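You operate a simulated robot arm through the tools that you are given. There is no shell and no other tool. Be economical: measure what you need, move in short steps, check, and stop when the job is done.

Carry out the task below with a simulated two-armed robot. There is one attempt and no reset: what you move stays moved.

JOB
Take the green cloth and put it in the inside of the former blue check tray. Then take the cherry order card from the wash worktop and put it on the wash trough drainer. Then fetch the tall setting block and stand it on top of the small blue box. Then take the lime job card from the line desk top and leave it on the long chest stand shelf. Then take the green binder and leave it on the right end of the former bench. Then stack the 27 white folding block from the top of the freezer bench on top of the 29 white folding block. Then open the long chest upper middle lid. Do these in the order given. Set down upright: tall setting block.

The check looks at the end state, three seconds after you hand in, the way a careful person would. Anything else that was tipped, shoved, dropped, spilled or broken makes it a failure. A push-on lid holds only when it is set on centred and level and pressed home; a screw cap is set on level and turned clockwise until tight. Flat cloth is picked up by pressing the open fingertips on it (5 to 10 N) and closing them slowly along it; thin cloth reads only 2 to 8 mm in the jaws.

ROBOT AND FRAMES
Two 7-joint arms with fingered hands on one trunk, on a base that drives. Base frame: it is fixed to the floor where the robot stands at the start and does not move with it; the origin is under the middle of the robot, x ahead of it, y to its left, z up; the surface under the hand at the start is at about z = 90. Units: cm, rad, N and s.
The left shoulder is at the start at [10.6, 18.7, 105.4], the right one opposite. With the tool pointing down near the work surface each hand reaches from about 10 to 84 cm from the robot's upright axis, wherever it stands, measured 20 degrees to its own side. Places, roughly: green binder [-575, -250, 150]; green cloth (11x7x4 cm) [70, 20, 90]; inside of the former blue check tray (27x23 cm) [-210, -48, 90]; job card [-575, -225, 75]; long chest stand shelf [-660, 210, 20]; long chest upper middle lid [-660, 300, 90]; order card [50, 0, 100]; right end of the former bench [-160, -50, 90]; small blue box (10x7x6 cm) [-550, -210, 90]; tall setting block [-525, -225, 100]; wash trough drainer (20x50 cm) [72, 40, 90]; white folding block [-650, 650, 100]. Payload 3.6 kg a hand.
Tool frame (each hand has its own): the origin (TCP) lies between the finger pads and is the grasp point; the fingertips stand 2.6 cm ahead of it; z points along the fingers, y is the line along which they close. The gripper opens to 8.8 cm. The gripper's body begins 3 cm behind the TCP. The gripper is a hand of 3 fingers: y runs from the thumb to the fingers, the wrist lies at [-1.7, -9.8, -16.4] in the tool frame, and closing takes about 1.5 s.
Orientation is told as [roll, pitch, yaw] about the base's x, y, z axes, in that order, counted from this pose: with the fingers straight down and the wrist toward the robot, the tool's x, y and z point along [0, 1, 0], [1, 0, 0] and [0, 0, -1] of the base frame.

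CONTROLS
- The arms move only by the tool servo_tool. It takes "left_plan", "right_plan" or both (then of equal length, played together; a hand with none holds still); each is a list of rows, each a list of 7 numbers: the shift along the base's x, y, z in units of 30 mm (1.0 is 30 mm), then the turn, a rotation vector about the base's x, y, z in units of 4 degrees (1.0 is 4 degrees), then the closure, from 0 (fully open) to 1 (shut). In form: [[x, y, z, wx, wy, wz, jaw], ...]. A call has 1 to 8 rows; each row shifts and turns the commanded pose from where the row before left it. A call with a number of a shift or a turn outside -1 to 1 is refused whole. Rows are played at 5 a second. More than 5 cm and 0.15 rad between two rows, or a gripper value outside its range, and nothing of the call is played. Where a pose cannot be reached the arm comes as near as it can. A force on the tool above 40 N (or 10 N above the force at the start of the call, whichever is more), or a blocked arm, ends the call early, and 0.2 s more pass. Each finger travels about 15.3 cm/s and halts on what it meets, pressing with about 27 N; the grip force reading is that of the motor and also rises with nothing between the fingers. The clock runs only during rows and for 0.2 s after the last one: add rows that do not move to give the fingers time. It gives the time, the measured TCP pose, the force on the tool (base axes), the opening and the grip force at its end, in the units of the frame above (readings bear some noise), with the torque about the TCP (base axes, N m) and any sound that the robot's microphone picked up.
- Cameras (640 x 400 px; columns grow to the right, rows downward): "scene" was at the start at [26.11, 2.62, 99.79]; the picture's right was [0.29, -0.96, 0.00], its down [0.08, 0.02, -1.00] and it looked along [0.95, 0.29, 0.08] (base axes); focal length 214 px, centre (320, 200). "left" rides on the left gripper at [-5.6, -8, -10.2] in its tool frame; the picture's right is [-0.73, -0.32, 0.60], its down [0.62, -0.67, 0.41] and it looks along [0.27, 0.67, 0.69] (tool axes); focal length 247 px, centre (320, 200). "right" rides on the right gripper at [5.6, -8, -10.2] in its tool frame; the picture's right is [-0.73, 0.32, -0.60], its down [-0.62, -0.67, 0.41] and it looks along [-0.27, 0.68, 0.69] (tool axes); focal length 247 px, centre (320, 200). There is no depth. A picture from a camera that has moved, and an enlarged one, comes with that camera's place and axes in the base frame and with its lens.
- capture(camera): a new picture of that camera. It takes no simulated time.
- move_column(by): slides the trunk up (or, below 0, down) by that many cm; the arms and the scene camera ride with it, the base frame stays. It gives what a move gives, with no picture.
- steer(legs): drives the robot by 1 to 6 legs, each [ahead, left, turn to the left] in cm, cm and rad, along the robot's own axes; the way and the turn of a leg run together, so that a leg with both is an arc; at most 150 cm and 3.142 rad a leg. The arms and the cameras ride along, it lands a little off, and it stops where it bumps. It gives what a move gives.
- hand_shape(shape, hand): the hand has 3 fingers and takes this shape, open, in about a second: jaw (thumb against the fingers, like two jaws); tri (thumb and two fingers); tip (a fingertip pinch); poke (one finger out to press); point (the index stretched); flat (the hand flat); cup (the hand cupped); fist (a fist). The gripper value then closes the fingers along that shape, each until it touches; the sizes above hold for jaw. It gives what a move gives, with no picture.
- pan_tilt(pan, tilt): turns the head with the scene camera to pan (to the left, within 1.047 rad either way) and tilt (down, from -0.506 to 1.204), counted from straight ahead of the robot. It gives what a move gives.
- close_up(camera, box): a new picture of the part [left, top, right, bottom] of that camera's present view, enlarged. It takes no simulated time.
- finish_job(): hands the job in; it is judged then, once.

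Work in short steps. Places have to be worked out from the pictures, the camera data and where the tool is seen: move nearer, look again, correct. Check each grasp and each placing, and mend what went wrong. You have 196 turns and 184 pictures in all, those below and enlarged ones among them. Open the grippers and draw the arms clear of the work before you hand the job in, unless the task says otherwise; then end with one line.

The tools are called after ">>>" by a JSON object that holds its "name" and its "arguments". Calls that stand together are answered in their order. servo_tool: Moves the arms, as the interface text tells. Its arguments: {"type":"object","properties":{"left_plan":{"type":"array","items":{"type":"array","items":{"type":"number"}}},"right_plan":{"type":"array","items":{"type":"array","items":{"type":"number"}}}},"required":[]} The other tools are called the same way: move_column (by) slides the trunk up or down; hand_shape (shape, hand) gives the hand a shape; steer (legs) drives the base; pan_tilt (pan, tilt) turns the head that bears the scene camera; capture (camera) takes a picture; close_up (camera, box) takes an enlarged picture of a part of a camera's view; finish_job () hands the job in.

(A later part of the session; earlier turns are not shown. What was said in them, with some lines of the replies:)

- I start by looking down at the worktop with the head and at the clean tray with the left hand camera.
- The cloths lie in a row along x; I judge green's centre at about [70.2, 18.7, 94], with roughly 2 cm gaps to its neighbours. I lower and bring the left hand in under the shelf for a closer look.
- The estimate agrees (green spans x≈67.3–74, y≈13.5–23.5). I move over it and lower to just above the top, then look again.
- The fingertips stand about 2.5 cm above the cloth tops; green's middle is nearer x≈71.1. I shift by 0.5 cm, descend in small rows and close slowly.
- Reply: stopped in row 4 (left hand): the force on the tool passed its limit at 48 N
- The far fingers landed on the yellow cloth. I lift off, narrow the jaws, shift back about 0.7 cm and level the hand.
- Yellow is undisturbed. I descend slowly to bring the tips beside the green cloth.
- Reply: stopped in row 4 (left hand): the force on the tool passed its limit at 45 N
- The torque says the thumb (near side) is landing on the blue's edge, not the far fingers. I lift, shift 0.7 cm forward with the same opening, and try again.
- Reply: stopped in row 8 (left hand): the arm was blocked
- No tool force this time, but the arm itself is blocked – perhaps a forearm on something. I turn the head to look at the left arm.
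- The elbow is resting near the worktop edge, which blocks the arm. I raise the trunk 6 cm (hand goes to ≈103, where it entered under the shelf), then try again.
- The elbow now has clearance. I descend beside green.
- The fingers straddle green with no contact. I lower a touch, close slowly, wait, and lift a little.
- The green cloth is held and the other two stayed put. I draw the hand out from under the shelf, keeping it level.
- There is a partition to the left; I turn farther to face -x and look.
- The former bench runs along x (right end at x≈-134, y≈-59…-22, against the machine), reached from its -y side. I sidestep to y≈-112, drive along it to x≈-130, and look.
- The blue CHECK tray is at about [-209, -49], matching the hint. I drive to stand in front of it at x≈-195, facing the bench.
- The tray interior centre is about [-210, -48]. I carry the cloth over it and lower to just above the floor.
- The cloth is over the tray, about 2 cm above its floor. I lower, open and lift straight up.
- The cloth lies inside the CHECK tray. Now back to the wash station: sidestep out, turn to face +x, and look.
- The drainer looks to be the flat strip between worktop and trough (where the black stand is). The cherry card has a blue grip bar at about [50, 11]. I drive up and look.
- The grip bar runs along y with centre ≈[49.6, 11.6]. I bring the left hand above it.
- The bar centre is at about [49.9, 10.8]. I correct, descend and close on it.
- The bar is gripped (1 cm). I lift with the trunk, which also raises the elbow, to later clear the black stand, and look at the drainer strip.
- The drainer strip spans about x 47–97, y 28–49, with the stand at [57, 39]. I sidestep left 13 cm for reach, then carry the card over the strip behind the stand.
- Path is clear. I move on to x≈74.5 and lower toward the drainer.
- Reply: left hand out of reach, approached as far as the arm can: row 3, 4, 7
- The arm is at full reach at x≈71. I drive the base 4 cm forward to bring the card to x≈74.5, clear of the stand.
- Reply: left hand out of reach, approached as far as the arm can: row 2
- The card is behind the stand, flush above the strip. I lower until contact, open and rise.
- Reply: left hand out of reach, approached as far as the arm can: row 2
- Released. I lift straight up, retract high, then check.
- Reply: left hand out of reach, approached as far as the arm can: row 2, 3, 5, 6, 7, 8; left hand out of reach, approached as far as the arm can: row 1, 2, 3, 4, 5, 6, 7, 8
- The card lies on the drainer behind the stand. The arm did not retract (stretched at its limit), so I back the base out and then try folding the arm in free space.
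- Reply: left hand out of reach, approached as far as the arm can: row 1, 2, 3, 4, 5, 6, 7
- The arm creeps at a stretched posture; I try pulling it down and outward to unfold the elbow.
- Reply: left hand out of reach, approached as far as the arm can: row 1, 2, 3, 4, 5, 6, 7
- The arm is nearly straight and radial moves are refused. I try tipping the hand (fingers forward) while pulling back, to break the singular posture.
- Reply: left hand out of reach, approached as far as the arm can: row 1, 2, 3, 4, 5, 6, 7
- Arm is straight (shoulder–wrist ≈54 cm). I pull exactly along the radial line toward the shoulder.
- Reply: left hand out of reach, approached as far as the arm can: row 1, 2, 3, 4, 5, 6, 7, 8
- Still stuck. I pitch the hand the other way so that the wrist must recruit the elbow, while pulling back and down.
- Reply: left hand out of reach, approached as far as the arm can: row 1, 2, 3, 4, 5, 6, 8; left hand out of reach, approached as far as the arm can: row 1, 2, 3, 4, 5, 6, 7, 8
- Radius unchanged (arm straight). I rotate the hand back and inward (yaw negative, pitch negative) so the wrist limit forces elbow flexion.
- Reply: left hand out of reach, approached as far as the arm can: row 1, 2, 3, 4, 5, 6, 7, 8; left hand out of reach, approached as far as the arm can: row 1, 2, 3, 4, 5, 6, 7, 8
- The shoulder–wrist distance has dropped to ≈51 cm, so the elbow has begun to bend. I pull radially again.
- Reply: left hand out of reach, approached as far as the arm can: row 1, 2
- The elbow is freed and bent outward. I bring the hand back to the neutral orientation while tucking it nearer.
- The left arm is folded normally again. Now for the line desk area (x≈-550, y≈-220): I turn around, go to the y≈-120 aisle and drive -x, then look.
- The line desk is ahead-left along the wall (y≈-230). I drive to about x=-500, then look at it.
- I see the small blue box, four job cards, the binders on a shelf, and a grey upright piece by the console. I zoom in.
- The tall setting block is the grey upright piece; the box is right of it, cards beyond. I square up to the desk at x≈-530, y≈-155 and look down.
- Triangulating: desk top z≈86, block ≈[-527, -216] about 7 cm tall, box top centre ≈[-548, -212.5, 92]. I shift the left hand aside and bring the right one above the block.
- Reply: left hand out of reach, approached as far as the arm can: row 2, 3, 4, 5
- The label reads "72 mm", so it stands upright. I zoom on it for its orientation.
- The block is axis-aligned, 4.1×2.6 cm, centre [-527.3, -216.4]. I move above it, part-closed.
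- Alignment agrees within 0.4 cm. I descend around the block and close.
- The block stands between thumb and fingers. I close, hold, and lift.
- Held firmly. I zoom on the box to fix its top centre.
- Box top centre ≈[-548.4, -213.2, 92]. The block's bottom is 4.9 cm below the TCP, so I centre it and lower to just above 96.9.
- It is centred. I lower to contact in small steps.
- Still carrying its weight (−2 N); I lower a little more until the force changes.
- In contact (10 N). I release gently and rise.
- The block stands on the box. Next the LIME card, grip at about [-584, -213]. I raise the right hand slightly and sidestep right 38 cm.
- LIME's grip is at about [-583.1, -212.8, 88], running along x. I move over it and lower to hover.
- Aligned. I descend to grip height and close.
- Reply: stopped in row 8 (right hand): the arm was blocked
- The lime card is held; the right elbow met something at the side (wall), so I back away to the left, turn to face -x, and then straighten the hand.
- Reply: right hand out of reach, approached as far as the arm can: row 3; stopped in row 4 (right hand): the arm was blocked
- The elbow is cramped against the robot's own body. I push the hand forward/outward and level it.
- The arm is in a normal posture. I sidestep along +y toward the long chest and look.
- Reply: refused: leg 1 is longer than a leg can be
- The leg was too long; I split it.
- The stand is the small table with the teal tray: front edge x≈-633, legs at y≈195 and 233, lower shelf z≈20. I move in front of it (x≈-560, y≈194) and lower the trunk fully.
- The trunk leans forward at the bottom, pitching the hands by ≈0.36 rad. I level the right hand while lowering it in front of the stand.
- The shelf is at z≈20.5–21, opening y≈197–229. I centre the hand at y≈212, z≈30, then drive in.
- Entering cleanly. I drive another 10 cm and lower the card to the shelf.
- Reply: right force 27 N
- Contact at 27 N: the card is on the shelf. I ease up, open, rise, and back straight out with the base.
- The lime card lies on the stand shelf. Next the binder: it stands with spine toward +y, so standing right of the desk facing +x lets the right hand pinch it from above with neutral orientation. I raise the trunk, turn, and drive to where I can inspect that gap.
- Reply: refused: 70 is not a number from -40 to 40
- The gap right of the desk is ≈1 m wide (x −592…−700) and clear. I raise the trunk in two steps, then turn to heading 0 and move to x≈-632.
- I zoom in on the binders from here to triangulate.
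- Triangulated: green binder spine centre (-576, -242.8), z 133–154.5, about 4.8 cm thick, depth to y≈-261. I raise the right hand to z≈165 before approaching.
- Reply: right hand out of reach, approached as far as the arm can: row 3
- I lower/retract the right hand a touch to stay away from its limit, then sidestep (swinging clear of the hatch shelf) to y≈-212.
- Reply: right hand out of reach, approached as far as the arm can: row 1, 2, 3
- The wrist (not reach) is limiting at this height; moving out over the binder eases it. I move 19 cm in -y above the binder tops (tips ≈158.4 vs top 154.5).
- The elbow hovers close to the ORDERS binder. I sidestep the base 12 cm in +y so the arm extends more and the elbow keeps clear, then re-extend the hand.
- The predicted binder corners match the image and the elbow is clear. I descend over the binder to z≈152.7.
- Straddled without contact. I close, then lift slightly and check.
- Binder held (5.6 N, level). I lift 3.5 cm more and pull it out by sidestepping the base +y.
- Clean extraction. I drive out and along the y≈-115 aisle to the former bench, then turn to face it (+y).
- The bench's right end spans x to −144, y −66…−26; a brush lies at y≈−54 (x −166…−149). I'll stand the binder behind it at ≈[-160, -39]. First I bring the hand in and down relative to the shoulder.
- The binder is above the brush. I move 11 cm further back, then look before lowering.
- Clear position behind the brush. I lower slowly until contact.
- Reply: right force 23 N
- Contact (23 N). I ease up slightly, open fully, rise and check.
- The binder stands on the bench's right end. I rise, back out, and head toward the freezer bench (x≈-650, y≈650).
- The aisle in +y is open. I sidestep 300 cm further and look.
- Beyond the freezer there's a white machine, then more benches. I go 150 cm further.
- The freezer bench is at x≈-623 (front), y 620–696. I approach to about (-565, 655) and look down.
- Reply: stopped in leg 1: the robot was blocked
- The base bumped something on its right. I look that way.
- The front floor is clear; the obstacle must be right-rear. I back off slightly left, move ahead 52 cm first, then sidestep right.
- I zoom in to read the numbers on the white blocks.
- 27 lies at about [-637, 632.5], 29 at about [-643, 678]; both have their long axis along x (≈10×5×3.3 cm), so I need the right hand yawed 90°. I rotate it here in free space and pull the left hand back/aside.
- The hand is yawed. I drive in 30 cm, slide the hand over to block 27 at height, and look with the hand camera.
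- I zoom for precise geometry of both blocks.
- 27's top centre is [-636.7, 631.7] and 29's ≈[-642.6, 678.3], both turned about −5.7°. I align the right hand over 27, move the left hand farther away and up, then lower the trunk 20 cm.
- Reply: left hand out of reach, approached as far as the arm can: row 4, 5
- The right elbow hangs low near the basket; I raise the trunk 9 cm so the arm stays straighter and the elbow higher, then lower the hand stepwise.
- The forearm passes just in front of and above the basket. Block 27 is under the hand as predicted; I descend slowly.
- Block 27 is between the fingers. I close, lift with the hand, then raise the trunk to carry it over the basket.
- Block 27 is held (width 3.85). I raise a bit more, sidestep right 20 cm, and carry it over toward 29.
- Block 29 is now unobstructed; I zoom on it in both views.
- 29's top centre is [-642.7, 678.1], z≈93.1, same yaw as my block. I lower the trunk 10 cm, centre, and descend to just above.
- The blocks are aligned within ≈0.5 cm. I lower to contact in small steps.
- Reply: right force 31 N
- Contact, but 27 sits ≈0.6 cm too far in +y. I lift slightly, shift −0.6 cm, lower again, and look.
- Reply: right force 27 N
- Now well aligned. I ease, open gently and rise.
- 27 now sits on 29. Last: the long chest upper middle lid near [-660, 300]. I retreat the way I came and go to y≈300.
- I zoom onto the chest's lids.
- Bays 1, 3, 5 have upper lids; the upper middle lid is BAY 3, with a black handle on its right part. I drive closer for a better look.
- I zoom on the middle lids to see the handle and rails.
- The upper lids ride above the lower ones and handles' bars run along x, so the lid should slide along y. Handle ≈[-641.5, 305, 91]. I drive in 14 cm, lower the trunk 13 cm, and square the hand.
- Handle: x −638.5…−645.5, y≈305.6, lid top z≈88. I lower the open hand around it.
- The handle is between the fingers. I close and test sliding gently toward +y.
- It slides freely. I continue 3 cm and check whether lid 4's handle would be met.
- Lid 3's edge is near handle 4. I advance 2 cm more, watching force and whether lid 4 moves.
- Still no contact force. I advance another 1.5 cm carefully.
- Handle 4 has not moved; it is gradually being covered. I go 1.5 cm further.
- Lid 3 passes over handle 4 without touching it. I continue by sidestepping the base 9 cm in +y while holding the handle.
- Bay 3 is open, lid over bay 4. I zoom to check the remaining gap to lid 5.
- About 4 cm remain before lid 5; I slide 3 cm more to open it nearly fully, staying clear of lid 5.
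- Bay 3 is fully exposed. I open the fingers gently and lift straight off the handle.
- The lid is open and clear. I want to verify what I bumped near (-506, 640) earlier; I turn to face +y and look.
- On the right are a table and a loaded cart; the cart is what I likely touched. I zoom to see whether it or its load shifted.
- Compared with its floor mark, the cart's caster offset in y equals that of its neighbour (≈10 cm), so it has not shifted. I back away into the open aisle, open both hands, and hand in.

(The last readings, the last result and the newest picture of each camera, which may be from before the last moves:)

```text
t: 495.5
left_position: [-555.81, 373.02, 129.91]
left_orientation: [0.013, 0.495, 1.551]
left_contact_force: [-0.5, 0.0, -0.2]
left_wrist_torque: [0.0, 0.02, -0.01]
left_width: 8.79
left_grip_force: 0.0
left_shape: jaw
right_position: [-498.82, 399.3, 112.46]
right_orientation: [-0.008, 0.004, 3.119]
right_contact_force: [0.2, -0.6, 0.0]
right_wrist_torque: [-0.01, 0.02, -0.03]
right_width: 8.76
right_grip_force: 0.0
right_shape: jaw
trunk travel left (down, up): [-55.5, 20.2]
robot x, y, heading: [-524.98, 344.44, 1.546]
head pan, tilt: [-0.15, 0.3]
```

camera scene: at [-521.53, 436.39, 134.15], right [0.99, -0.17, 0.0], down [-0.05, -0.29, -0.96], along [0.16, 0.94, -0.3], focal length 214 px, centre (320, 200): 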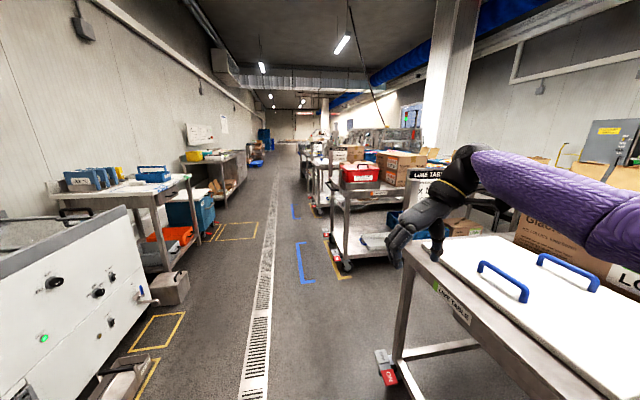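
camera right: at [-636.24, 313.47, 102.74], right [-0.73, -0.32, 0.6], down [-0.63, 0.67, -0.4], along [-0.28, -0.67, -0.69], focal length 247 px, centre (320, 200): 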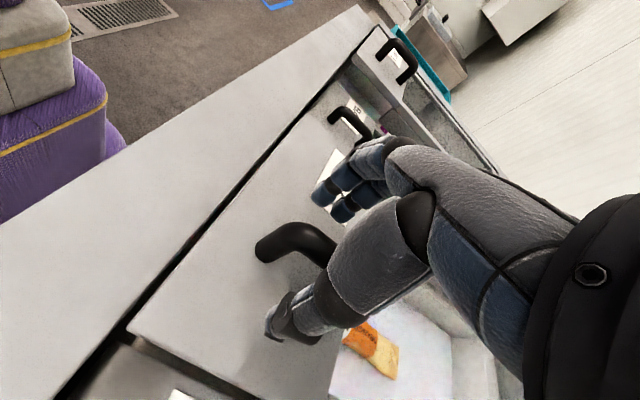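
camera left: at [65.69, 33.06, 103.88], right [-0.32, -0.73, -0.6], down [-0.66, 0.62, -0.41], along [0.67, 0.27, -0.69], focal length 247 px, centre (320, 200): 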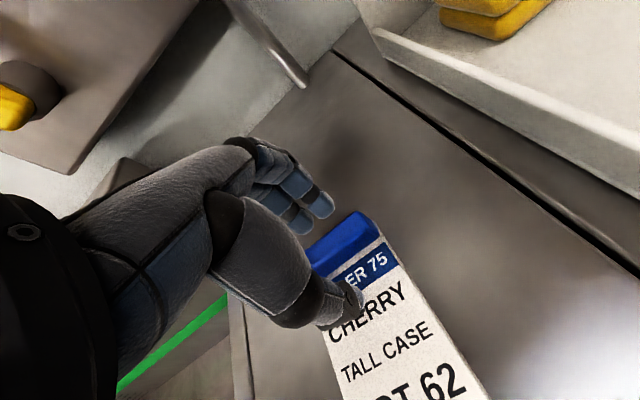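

All seven steps are done and checked, both hands are open and clear; I hand in the job.

>>> {"name": "finish_job", "arguments": {}}

```text
The job is handed in.
```

I did all seven steps in the order given, checked each one with the cameras, and handed the job in with both grippers open and clear of the work. On the way to the freezer bench the base touched the braked cart beside the aisle. Measured against its floor mark, the cart does not appear to have moved.
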